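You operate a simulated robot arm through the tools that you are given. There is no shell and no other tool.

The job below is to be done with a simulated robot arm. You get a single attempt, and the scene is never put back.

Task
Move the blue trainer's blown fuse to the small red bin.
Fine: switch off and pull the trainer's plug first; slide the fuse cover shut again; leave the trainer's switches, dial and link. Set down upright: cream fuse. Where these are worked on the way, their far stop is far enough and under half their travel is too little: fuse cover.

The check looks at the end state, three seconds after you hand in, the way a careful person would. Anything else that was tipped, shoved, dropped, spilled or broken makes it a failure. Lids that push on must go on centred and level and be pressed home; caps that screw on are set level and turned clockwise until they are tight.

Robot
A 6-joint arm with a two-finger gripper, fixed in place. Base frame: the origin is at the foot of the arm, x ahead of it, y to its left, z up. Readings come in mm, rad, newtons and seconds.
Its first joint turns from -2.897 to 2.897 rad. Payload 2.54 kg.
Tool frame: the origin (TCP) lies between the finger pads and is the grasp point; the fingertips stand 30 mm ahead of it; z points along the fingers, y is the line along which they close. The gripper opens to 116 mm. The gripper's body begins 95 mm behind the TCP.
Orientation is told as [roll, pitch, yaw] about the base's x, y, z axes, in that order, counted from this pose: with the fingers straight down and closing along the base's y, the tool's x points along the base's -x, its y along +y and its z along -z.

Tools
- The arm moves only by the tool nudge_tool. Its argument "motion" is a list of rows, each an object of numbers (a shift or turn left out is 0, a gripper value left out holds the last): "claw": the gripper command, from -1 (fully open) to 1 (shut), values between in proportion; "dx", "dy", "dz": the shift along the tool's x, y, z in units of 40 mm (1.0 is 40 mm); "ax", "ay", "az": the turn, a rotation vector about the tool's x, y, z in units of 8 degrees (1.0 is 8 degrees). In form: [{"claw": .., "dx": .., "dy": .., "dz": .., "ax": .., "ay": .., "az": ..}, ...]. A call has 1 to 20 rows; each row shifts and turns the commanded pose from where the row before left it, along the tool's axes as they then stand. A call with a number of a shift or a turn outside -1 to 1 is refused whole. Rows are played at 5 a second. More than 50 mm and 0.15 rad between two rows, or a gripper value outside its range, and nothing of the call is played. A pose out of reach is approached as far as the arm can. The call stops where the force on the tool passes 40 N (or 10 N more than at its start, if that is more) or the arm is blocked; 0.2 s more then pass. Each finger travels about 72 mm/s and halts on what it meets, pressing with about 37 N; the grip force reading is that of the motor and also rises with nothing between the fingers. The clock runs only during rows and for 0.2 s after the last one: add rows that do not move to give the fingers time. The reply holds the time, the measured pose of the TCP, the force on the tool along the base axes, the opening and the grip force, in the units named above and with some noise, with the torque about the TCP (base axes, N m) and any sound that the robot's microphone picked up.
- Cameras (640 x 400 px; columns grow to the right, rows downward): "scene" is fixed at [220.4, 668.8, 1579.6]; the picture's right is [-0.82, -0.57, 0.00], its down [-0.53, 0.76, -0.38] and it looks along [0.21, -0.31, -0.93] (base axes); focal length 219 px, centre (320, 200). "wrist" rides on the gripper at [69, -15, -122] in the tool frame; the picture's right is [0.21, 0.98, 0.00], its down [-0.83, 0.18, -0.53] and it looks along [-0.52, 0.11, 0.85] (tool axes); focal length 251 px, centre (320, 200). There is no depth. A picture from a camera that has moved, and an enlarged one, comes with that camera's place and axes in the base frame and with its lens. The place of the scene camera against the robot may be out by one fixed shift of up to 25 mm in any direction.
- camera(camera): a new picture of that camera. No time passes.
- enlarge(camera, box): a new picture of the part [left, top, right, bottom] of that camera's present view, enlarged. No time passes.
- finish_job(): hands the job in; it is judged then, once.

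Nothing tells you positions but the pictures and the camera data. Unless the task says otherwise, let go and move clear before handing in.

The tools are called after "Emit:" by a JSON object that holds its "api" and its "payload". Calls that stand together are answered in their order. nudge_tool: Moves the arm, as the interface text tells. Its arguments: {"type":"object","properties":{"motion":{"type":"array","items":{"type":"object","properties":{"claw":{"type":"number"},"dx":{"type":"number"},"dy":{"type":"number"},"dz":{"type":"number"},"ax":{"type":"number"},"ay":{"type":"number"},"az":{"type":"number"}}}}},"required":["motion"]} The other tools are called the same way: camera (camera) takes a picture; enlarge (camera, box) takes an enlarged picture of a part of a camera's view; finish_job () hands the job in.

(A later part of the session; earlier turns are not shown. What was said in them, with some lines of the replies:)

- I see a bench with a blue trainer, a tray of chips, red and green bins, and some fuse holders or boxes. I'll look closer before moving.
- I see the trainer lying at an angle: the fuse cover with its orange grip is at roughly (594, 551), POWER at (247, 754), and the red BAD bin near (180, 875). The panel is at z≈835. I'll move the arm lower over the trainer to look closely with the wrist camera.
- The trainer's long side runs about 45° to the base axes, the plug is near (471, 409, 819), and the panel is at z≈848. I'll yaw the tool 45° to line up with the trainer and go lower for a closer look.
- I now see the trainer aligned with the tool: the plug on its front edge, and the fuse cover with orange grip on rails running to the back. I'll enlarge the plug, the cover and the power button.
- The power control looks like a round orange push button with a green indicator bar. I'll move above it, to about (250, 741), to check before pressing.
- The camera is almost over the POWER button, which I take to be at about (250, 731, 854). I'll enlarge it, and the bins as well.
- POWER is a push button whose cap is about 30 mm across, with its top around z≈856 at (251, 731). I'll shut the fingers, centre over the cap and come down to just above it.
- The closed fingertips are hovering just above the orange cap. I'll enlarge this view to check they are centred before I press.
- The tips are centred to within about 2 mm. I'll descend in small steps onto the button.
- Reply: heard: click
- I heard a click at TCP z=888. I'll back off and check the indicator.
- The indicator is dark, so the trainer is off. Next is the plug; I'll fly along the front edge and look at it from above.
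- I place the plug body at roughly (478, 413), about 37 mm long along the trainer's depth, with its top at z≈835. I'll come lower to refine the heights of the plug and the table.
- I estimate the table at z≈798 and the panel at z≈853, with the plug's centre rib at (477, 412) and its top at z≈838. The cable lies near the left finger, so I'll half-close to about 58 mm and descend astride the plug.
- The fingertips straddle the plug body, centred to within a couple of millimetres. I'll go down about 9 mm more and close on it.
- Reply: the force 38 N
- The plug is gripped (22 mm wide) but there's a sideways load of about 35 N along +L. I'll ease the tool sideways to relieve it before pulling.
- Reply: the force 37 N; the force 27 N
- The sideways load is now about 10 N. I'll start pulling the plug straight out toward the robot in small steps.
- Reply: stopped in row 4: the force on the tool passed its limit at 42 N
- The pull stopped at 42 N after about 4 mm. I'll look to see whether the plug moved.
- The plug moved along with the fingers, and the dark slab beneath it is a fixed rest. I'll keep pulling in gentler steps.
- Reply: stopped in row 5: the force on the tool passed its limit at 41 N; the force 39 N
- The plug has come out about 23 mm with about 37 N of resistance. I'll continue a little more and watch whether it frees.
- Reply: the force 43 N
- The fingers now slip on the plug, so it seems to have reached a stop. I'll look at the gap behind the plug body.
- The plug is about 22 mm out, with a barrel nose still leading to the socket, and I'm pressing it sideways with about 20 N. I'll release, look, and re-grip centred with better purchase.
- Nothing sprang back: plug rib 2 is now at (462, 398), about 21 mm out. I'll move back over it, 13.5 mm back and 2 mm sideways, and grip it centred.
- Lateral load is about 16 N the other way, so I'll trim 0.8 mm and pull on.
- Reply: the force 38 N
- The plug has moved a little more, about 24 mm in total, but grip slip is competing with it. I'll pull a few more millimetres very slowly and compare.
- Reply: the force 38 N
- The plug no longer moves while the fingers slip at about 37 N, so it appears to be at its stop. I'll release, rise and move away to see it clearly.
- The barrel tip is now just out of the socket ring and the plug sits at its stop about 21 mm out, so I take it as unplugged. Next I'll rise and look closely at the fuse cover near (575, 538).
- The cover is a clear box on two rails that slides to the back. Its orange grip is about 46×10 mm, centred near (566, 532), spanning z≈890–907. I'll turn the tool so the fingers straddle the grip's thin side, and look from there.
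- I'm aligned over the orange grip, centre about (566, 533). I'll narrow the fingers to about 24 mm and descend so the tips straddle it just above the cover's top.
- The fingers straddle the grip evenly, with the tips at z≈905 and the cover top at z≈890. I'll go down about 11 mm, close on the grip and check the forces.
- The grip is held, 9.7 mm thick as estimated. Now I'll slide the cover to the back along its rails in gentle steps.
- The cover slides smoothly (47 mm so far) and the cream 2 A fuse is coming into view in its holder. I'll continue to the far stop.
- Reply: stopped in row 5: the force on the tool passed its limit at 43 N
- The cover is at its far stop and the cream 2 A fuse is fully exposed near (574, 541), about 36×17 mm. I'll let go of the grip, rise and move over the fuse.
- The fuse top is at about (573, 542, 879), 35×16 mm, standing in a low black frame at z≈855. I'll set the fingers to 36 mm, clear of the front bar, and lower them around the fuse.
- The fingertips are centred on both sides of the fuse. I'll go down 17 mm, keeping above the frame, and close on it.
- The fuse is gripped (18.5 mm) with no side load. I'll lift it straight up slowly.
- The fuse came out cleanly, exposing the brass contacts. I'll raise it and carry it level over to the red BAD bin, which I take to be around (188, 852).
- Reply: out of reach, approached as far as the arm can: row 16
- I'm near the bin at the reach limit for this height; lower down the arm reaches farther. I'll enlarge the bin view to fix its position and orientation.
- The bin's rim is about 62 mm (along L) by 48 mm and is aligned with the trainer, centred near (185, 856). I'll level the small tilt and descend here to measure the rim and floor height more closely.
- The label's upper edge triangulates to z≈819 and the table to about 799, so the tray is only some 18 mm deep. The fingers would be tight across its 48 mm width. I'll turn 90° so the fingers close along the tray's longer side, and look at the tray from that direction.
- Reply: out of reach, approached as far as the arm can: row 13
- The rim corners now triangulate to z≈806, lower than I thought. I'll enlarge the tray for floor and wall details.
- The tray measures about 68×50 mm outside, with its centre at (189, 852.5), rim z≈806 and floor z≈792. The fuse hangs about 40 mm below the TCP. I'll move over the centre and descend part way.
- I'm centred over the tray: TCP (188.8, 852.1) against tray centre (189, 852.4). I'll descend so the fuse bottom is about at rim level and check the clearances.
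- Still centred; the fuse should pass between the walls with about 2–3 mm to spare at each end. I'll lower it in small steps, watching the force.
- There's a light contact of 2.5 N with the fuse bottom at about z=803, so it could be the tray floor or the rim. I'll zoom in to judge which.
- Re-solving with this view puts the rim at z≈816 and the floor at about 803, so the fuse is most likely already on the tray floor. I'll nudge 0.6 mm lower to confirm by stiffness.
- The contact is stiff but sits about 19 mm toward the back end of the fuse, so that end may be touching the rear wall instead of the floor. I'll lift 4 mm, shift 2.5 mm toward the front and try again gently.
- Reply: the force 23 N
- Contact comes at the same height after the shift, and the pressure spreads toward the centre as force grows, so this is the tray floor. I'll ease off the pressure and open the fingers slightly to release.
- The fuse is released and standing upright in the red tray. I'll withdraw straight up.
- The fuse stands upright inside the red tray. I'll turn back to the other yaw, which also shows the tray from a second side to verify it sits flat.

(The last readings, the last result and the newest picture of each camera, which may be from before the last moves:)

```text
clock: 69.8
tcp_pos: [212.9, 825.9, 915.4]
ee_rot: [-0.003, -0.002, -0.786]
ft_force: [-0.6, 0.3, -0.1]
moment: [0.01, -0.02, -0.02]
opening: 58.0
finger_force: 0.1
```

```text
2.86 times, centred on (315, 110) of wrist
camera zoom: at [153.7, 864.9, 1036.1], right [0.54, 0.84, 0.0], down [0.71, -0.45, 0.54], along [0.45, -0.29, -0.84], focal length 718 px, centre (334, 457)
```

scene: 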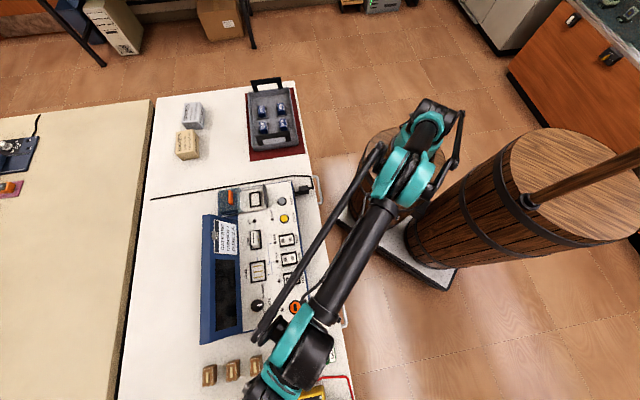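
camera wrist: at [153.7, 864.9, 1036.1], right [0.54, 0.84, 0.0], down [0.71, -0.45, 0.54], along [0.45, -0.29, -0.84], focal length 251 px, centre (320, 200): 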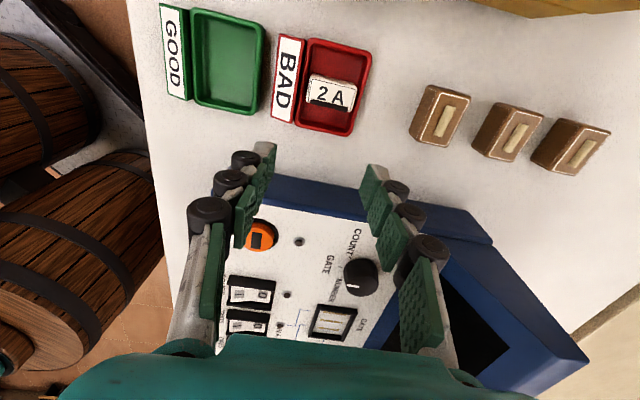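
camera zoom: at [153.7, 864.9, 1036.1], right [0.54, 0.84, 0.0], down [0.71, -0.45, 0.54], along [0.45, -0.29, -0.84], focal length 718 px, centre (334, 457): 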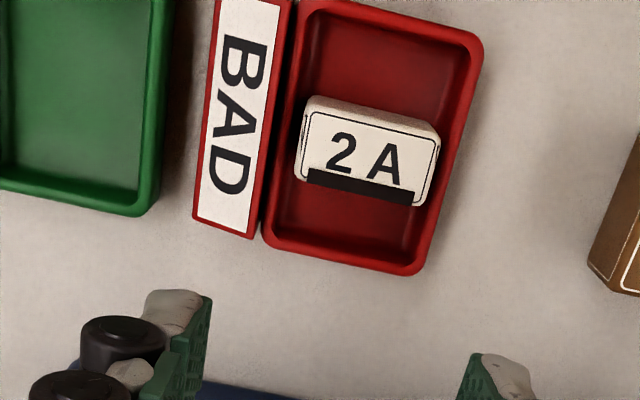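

The fuse is upright and level in the red bin, with both ends of its top at z≈824. Now I'll rise and go back to the cover's grip, near (619, 589), to slide it shut.

Emit:
{"api": "nudge_tool", "payload": {"motion": [{"claw": 0.3, "dz": -0.94}, {"dz": -0.94}, {"dx": -0.948, "dy": 0.249}, {"dx": -0.948, "dy": 0.249}, {"dx": -0.948, "dy": 0.249}, {"dx": -0.948, "dy": 0.249}, {"dx": -0.948, "dy": 0.249}, {"dx": -0.948, "dy": 0.249}, {"dx": -0.948, "dy": 0.249}, {"dx": -0.948, "dy": 0.249}, {"dx": -0.948, "dy": 0.249}, {"dx": -0.948, "dy": 0.249}, {"dx": -0.948, "dy": 0.249}, {"dx": -0.948, "dy": 0.249}, {"dx": 0}]}}

Emit:
{"api": "camera", "payload": {"camera": "wrist"}}

Emit:
{"api": "enlarge", "payload": {"camera": "wrist", "box": [220, 60, 420, 210]}}

```text
clock: 73.0
tcp_pos: [620.7, 587.6, 990.0]
ee_rot: [-0.003, -0.003, -0.785]
ft_force: [0.7, -0.7, 0.4]
moment: [-0.01, -0.03, 0.03]
opening: 40.5
finger_force: 0.0
```

```text
taken
camera wrist: at [561.6, 627.1, 1110.4], right [0.54, 0.84, 0.0], down [0.71, -0.45, 0.54], along [0.45, -0.29, -0.84], focal length 251 px, centre (320, 200)
```

wrist: 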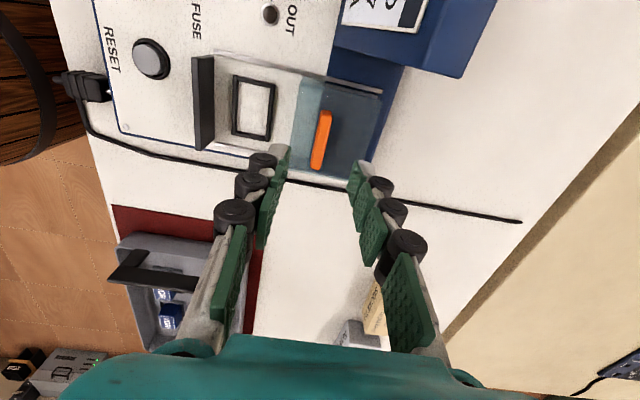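

```text
2.67 times, centred on (320, 135) of wrist
camera zoom: at [561.6, 627.1, 1110.4], right [0.54, 0.84, 0.0], down [0.71, -0.45, 0.54], along [0.45, -0.29, -0.84], focal length 670 px, centre (320, 373)
```

zoom: 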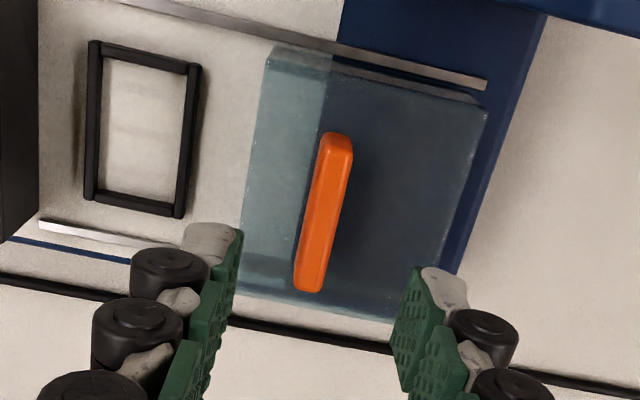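

The grip is right below me at about (620, 590). I'll narrow the fingers to 24 mm, descend to the same height as before and take hold.

Emit:
{"api": "nudge_tool", "payload": {"motion": [{"claw": 0.586, "dx": 0.04, "dy": 0.03}, {"claw": 0.586}, {"dz": 0.6}, {"dz": 0.6}, {"dz": 0.15}, {"dz": 0}]}}

Emit:
{"api": "enlarge", "payload": {"camera": "wrist", "box": [240, 90, 400, 210]}}

```text
clock: 74.4
tcp_pos: [618.8, 589.3, 935.8]
ee_rot: [-0.004, -0.001, -0.785]
ft_force: [-0.6, 0.3, -0.1]
moment: [0.02, 0.02, -0.05]
opening: 23.9
finger_force: 0.0
```

```text
3.33 times, centred on (320, 150) of wrist
camera zoom: at [559.4, 628.8, 1057.2], right [0.54, 0.84, 0.0], down [0.71, -0.45, 0.54], along [0.45, -0.29, -0.84], focal length 838 px, centre (320, 367)
```

zoom: 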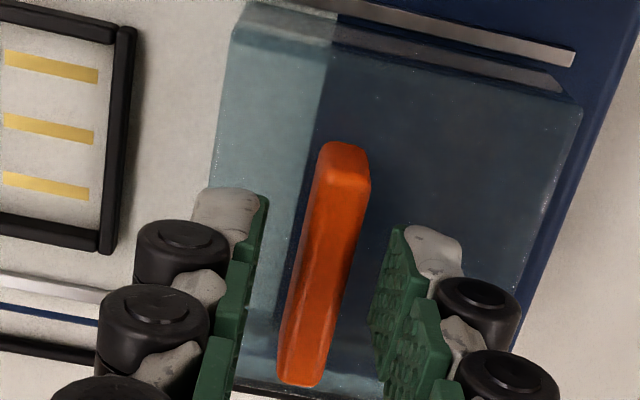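

The fingers straddle the grip centrally. I'll go down about 11 mm more and close on it.

Emit:
{"api": "nudge_tool", "payload": {"motion": [{"claw": 0.586, "dz": 0.15}, {"dz": 0.13}, {"claw": 1}, {"claw": 1}, {"claw": 1}]}}

```text
clock: 75.6
tcp_pos: [618.2, 590.0, 923.9]
ee_rot: [-0.004, -0.001, -0.786]
ft_force: [-0.5, -0.7, -2.4]
moment: [0.02, 0.02, 0.06]
opening: 9.5
finger_force: 36.8
```

The grip is held. Now I'll slide the cover forward to shut.

Emit:
{"api": "nudge_tool", "payload": {"motion": [{"claw": 1, "dy": -0.08}, {"dy": -0.12}, {"dy": -0.12}, {"dy": -0.12}, {"dy": -0.12}, {"dy": -0.12}, {"dy": -0.12}, {"dy": -0.12}, {"dy": -0.12}, {"dy": -0.12}, {"dy": -0.12}, {"dy": -0.12}, {"dy": -0.12}, {"dy": -0.12}, {"dy": -0.12}]}}

Emit:
{"api": "camera", "payload": {"camera": "wrist"}}

```text
clock: 78.8
tcp_pos: [568.0, 539.9, 925.6]
ee_rot: [-0.003, -0.001, -0.786]
ft_force: [9.7, -9.6, -23.0]
moment: [-0.15, -0.17, 0.02]
opening: 9.8
finger_force: 36.8
```

```text
taken
camera wrist: at [509.7, 578.5, 1046.3], right [0.54, 0.84, 0.0], down [0.71, -0.45, 0.53], along [0.45, -0.29, -0.85], focal length 251 px, centre (320, 200)
```

wrist: 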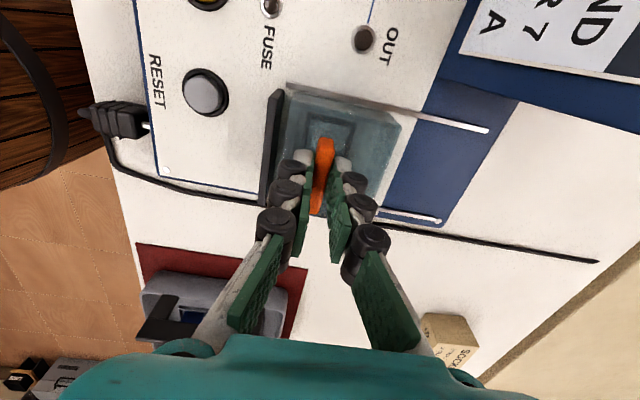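

Nearly shut. I'll continue in small steps until it meets its stop.

Emit:
{"api": "nudge_tool", "payload": {"motion": [{"claw": 1, "dy": -0.04}, {"dy": -0.04}, {"dy": -0.04}, {"dy": -0.04}, {"dy": -0.04}, {"dy": -0.04}]}}

Emit:
{"api": "enlarge", "payload": {"camera": "wrist", "box": [220, 60, 420, 230]}}

```text
clock: 80.2
tcp_pos: [564.1, 534.2, 925.9]
ee_rot: [-0.001, -0.002, -0.787]
ft_force: [24.5, 10.3, 5.1]
moment: [0.34, -0.57, 0.07]
opening: 9.5
finger_force: 36.9
```

```text
2.35 times, centred on (320, 145) of wrist
camera zoom: at [504.7, 573.6, 1046.3], right [0.54, 0.84, 0.0], down [0.71, -0.46, 0.54], along [0.45, -0.29, -0.84], focal length 592 px, centre (320, 329)
```

zoom: 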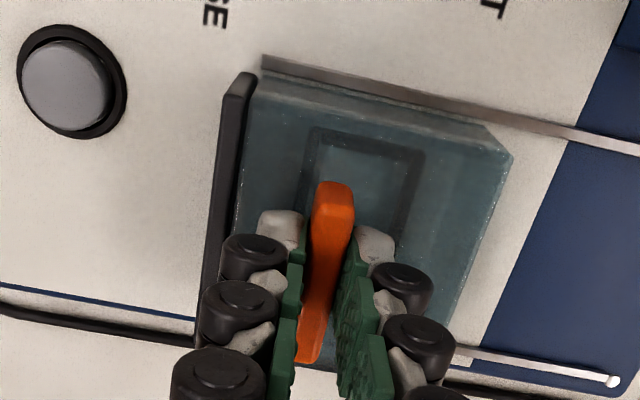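

The cover is back at its original closed position against the front bar, with about 25 N at the stop. I'll release and rise straight up.

Emit:
{"api": "nudge_tool", "payload": {"motion": [{"claw": 0.586}, {"claw": 0.586}, {"claw": 0.586}, {"dz": -0.3}, {"dz": -0.7}, {"dz": -0.7}, {"dz": 0}]}}

Emit:
{"api": "camera", "payload": {"camera": "wrist"}}

Emit:
{"api": "enlarge", "payload": {"camera": "wrist", "box": [220, 60, 420, 210]}}

Emit:
{"api": "camera", "payload": {"camera": "scene"}}

```text
clock: 81.8
tcp_pos: [561.3, 535.0, 994.4]
ee_rot: [-0.005, -0.002, -0.786]
ft_force: [0.6, 0.0, 0.2]
moment: [-0.02, 0.01, 0.05]
opening: 24.3
finger_force: 0.0
```

```text
taken
camera wrist: at [502.6, 573.3, 1114.5], right [0.54, 0.84, 0.0], down [0.71, -0.45, 0.54], along [0.45, -0.29, -0.84], focal length 251 px, centre (320, 200)
```

wrist: 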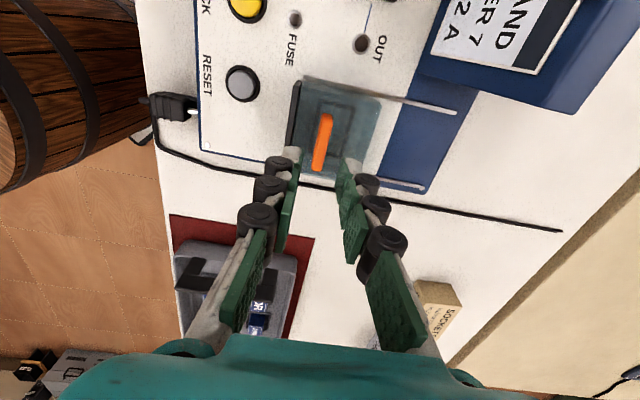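

```text
2.67 times, centred on (320, 135) of wrist
camera zoom: at [502.6, 573.3, 1114.5], right [0.54, 0.84, 0.0], down [0.71, -0.45, 0.54], along [0.45, -0.29, -0.84], focal length 670 px, centre (320, 373)
```

zoom: 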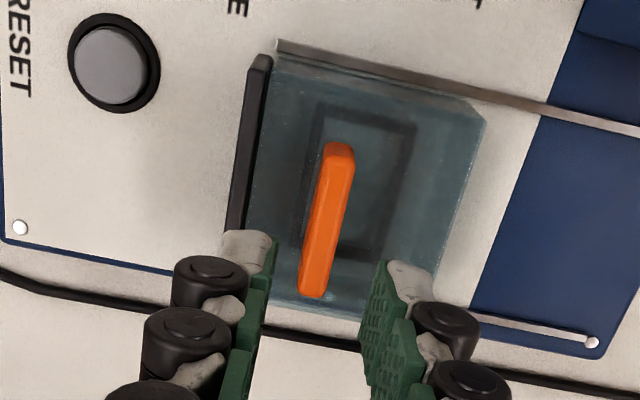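

```text
taken
```

scene: 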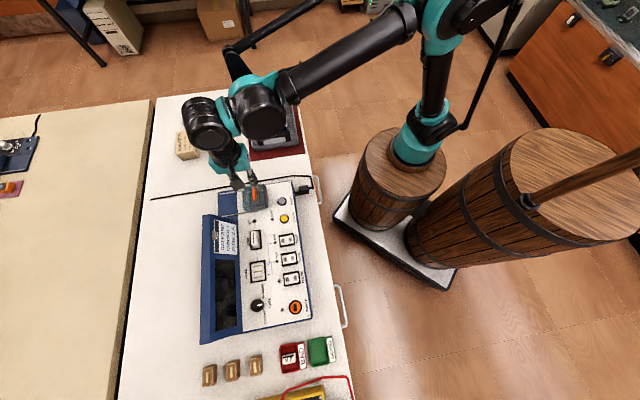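

The cover is shut and the fuse shows in the red bin. I'll check the plug, switches and bin once more with enlarged views.

Emit:
{"api": "enlarge", "payload": {"camera": "scene", "box": [284, 170, 324, 200]}}

Emit:
{"api": "enlarge", "payload": {"camera": "scene", "box": [230, 180, 330, 330]}}

Emit:
{"api": "enlarge", "payload": {"camera": "scene", "box": [190, 325, 350, 400]}}

Emit:
{"api": "enlarge", "payload": {"camera": "wrist", "box": [130, 70, 230, 150]}}

```text
13.33 times, centred on (304, 185) of scene
camera zoom: at [220.4, 668.8, 1579.6], right [-0.82, -0.57, 0.0], down [-0.53, 0.76, -0.38], along [0.21, -0.31, -0.93], focal length 2917 px, centre (533, 400)
```

zoom: 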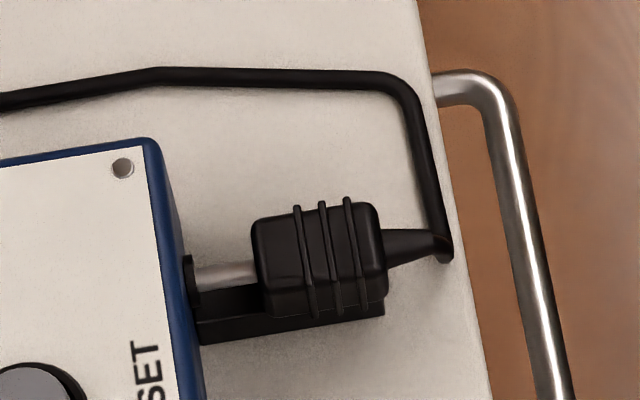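

```text
2.67 times, centred on (280, 255) of scene
camera zoom: at [220.4, 668.8, 1579.6], right [-0.82, -0.57, 0.0], down [-0.53, 0.76, -0.38], along [0.21, -0.31, -0.93], focal length 584 px, centre (427, 53)
```

zoom: 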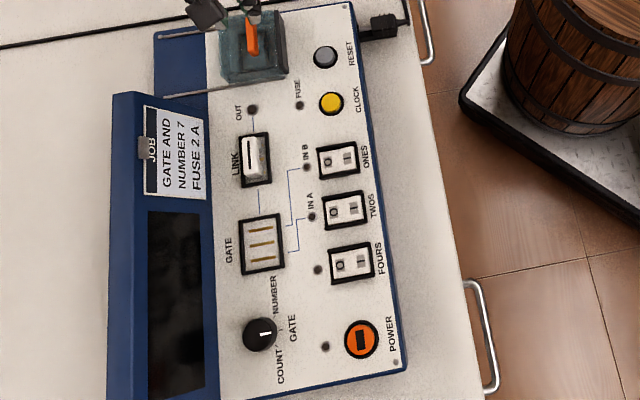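

```text
4.00 times, centred on (270, 362) of scene
camera zoom: at [220.4, 668.8, 1579.6], right [-0.82, -0.57, 0.0], down [-0.53, 0.76, -0.38], along [0.21, -0.31, -0.93], focal length 875 px, centre (520, -450)
```

zoom: 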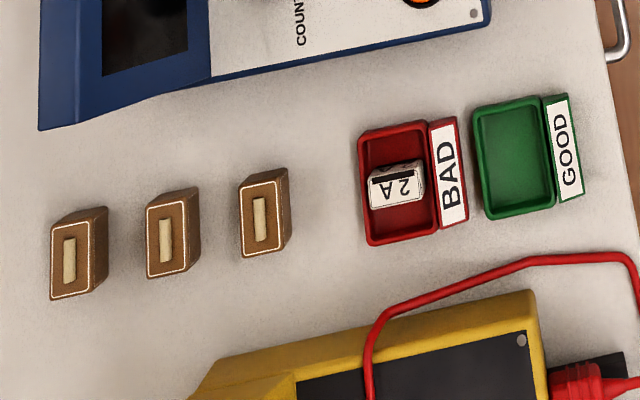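

```text
5.00 times, centred on (180, 110) of wrist
camera zoom: at [502.6, 573.3, 1114.5], right [0.54, 0.84, 0.0], down [0.71, -0.45, 0.54], along [0.45, -0.29, -0.84], focal length 1257 px, centre (1020, 650)
```

zoom: 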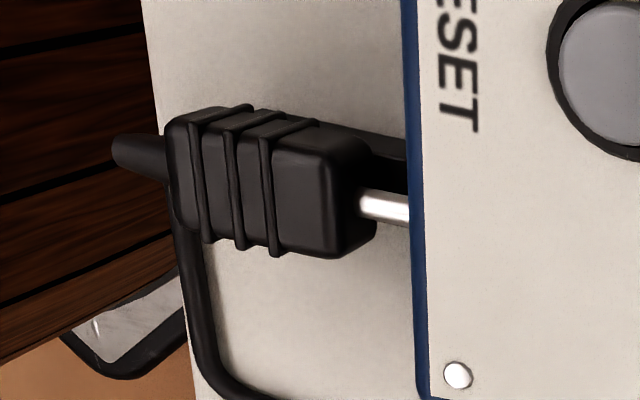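

Everything checks out: power is dark, and the plug is out with its barrel at the ring and its body at the end of the guide. The cover is shut and the 2 A fuse is upright in the red bin, with switches, dial and link untouched. I'll back the arm clear before handing in.

Emit:
{"api": "nudge_tool", "payload": {"motion": [{"claw": 0.3, "dz": -0.6}, {"dy": -0.7, "dz": -0.5}, {"dy": -0.7, "dz": -0.5}, {"dy": -0.7, "dz": -0.5}, {"dy": -0.7, "dz": -0.4}, {"dy": 0}]}}

Emit:
{"api": "camera", "payload": {"camera": "scene"}}

Emit:
{"api": "enlarge", "payload": {"camera": "scene", "box": [190, 160, 340, 280]}}

Emit:
{"api": "camera", "payload": {"camera": "wrist"}}

```text
clock: 83.2
tcp_pos: [480.4, 455.3, 1094.9]
ee_rot: [-0.004, -0.003, -0.787]
ft_force: [-0.7, -1.1, 0.4]
moment: [0.0, 0.02, 0.0]
opening: 40.6
finger_force: 0.0
```

```text
taken
```

scene: 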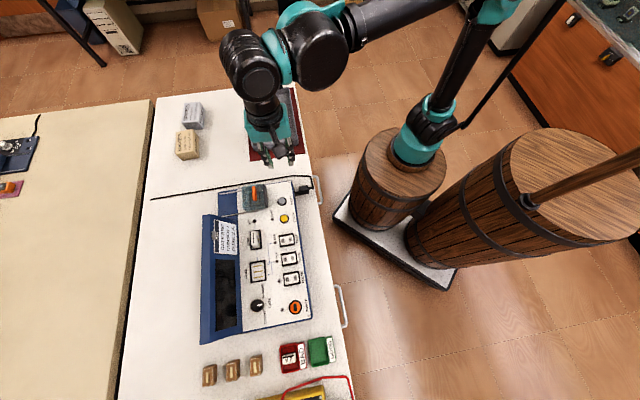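

```text
3.33 times, centred on (265, 220) of scene
camera zoom: at [220.4, 668.8, 1579.6], right [-0.82, -0.57, 0.0], down [-0.53, 0.76, -0.38], along [0.21, -0.31, -0.93], focal length 729 px, centre (503, 133)
```

zoom: 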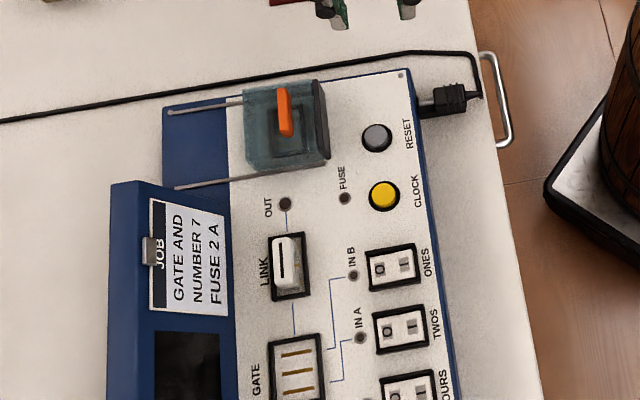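

```text
taken
camera wrist: at [421.9, 494.4, 1215.4], right [0.54, 0.84, 0.0], down [0.71, -0.45, 0.54], along [0.45, -0.29, -0.84], focal length 251 px, centre (320, 200)
```

wrist: 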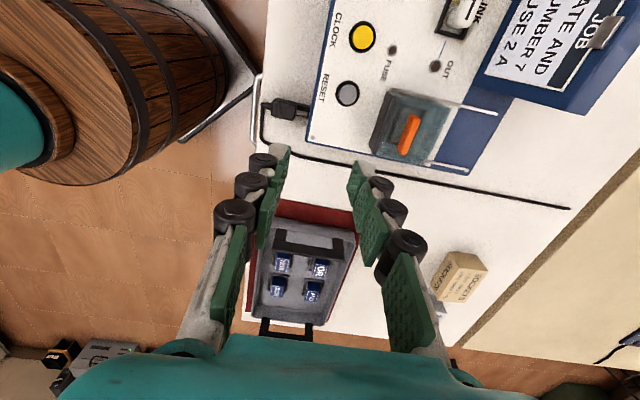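

The arm is clear. The trainer is off and unplugged with its cover shut, the cream fuse stands upright in the red bin, and nothing else looks disturbed. I'm handing in now.

Emit:
{"api": "finish_job", "payload": {}}

```text
The job is handed in.
```

I moved the trainer's blown fuse to the small red bin and handed the job in; I haven't seen the result of the check. The cream 2 A fuse stands upright and level in the tray marked BAD.

- **Power:** I pressed the POWER button once. It clicked and its indicator went dark.
- **Plug:** I pulled it about 21 mm, until it stopped moving. The metal pin is level with the socket ring, as far as I can tell just out of it. I took that as fully unplugged because the fingers slipped on the plug at about 37 N without moving it further.
- **Fuse cover:** I slid it to its far stop to reach the fuse, then back to its original closed position against the front bar.
- **Everything else:** I didn't touch the switches, dial or link. In the last pictures neither the trainer nor the bin had moved noticeably.
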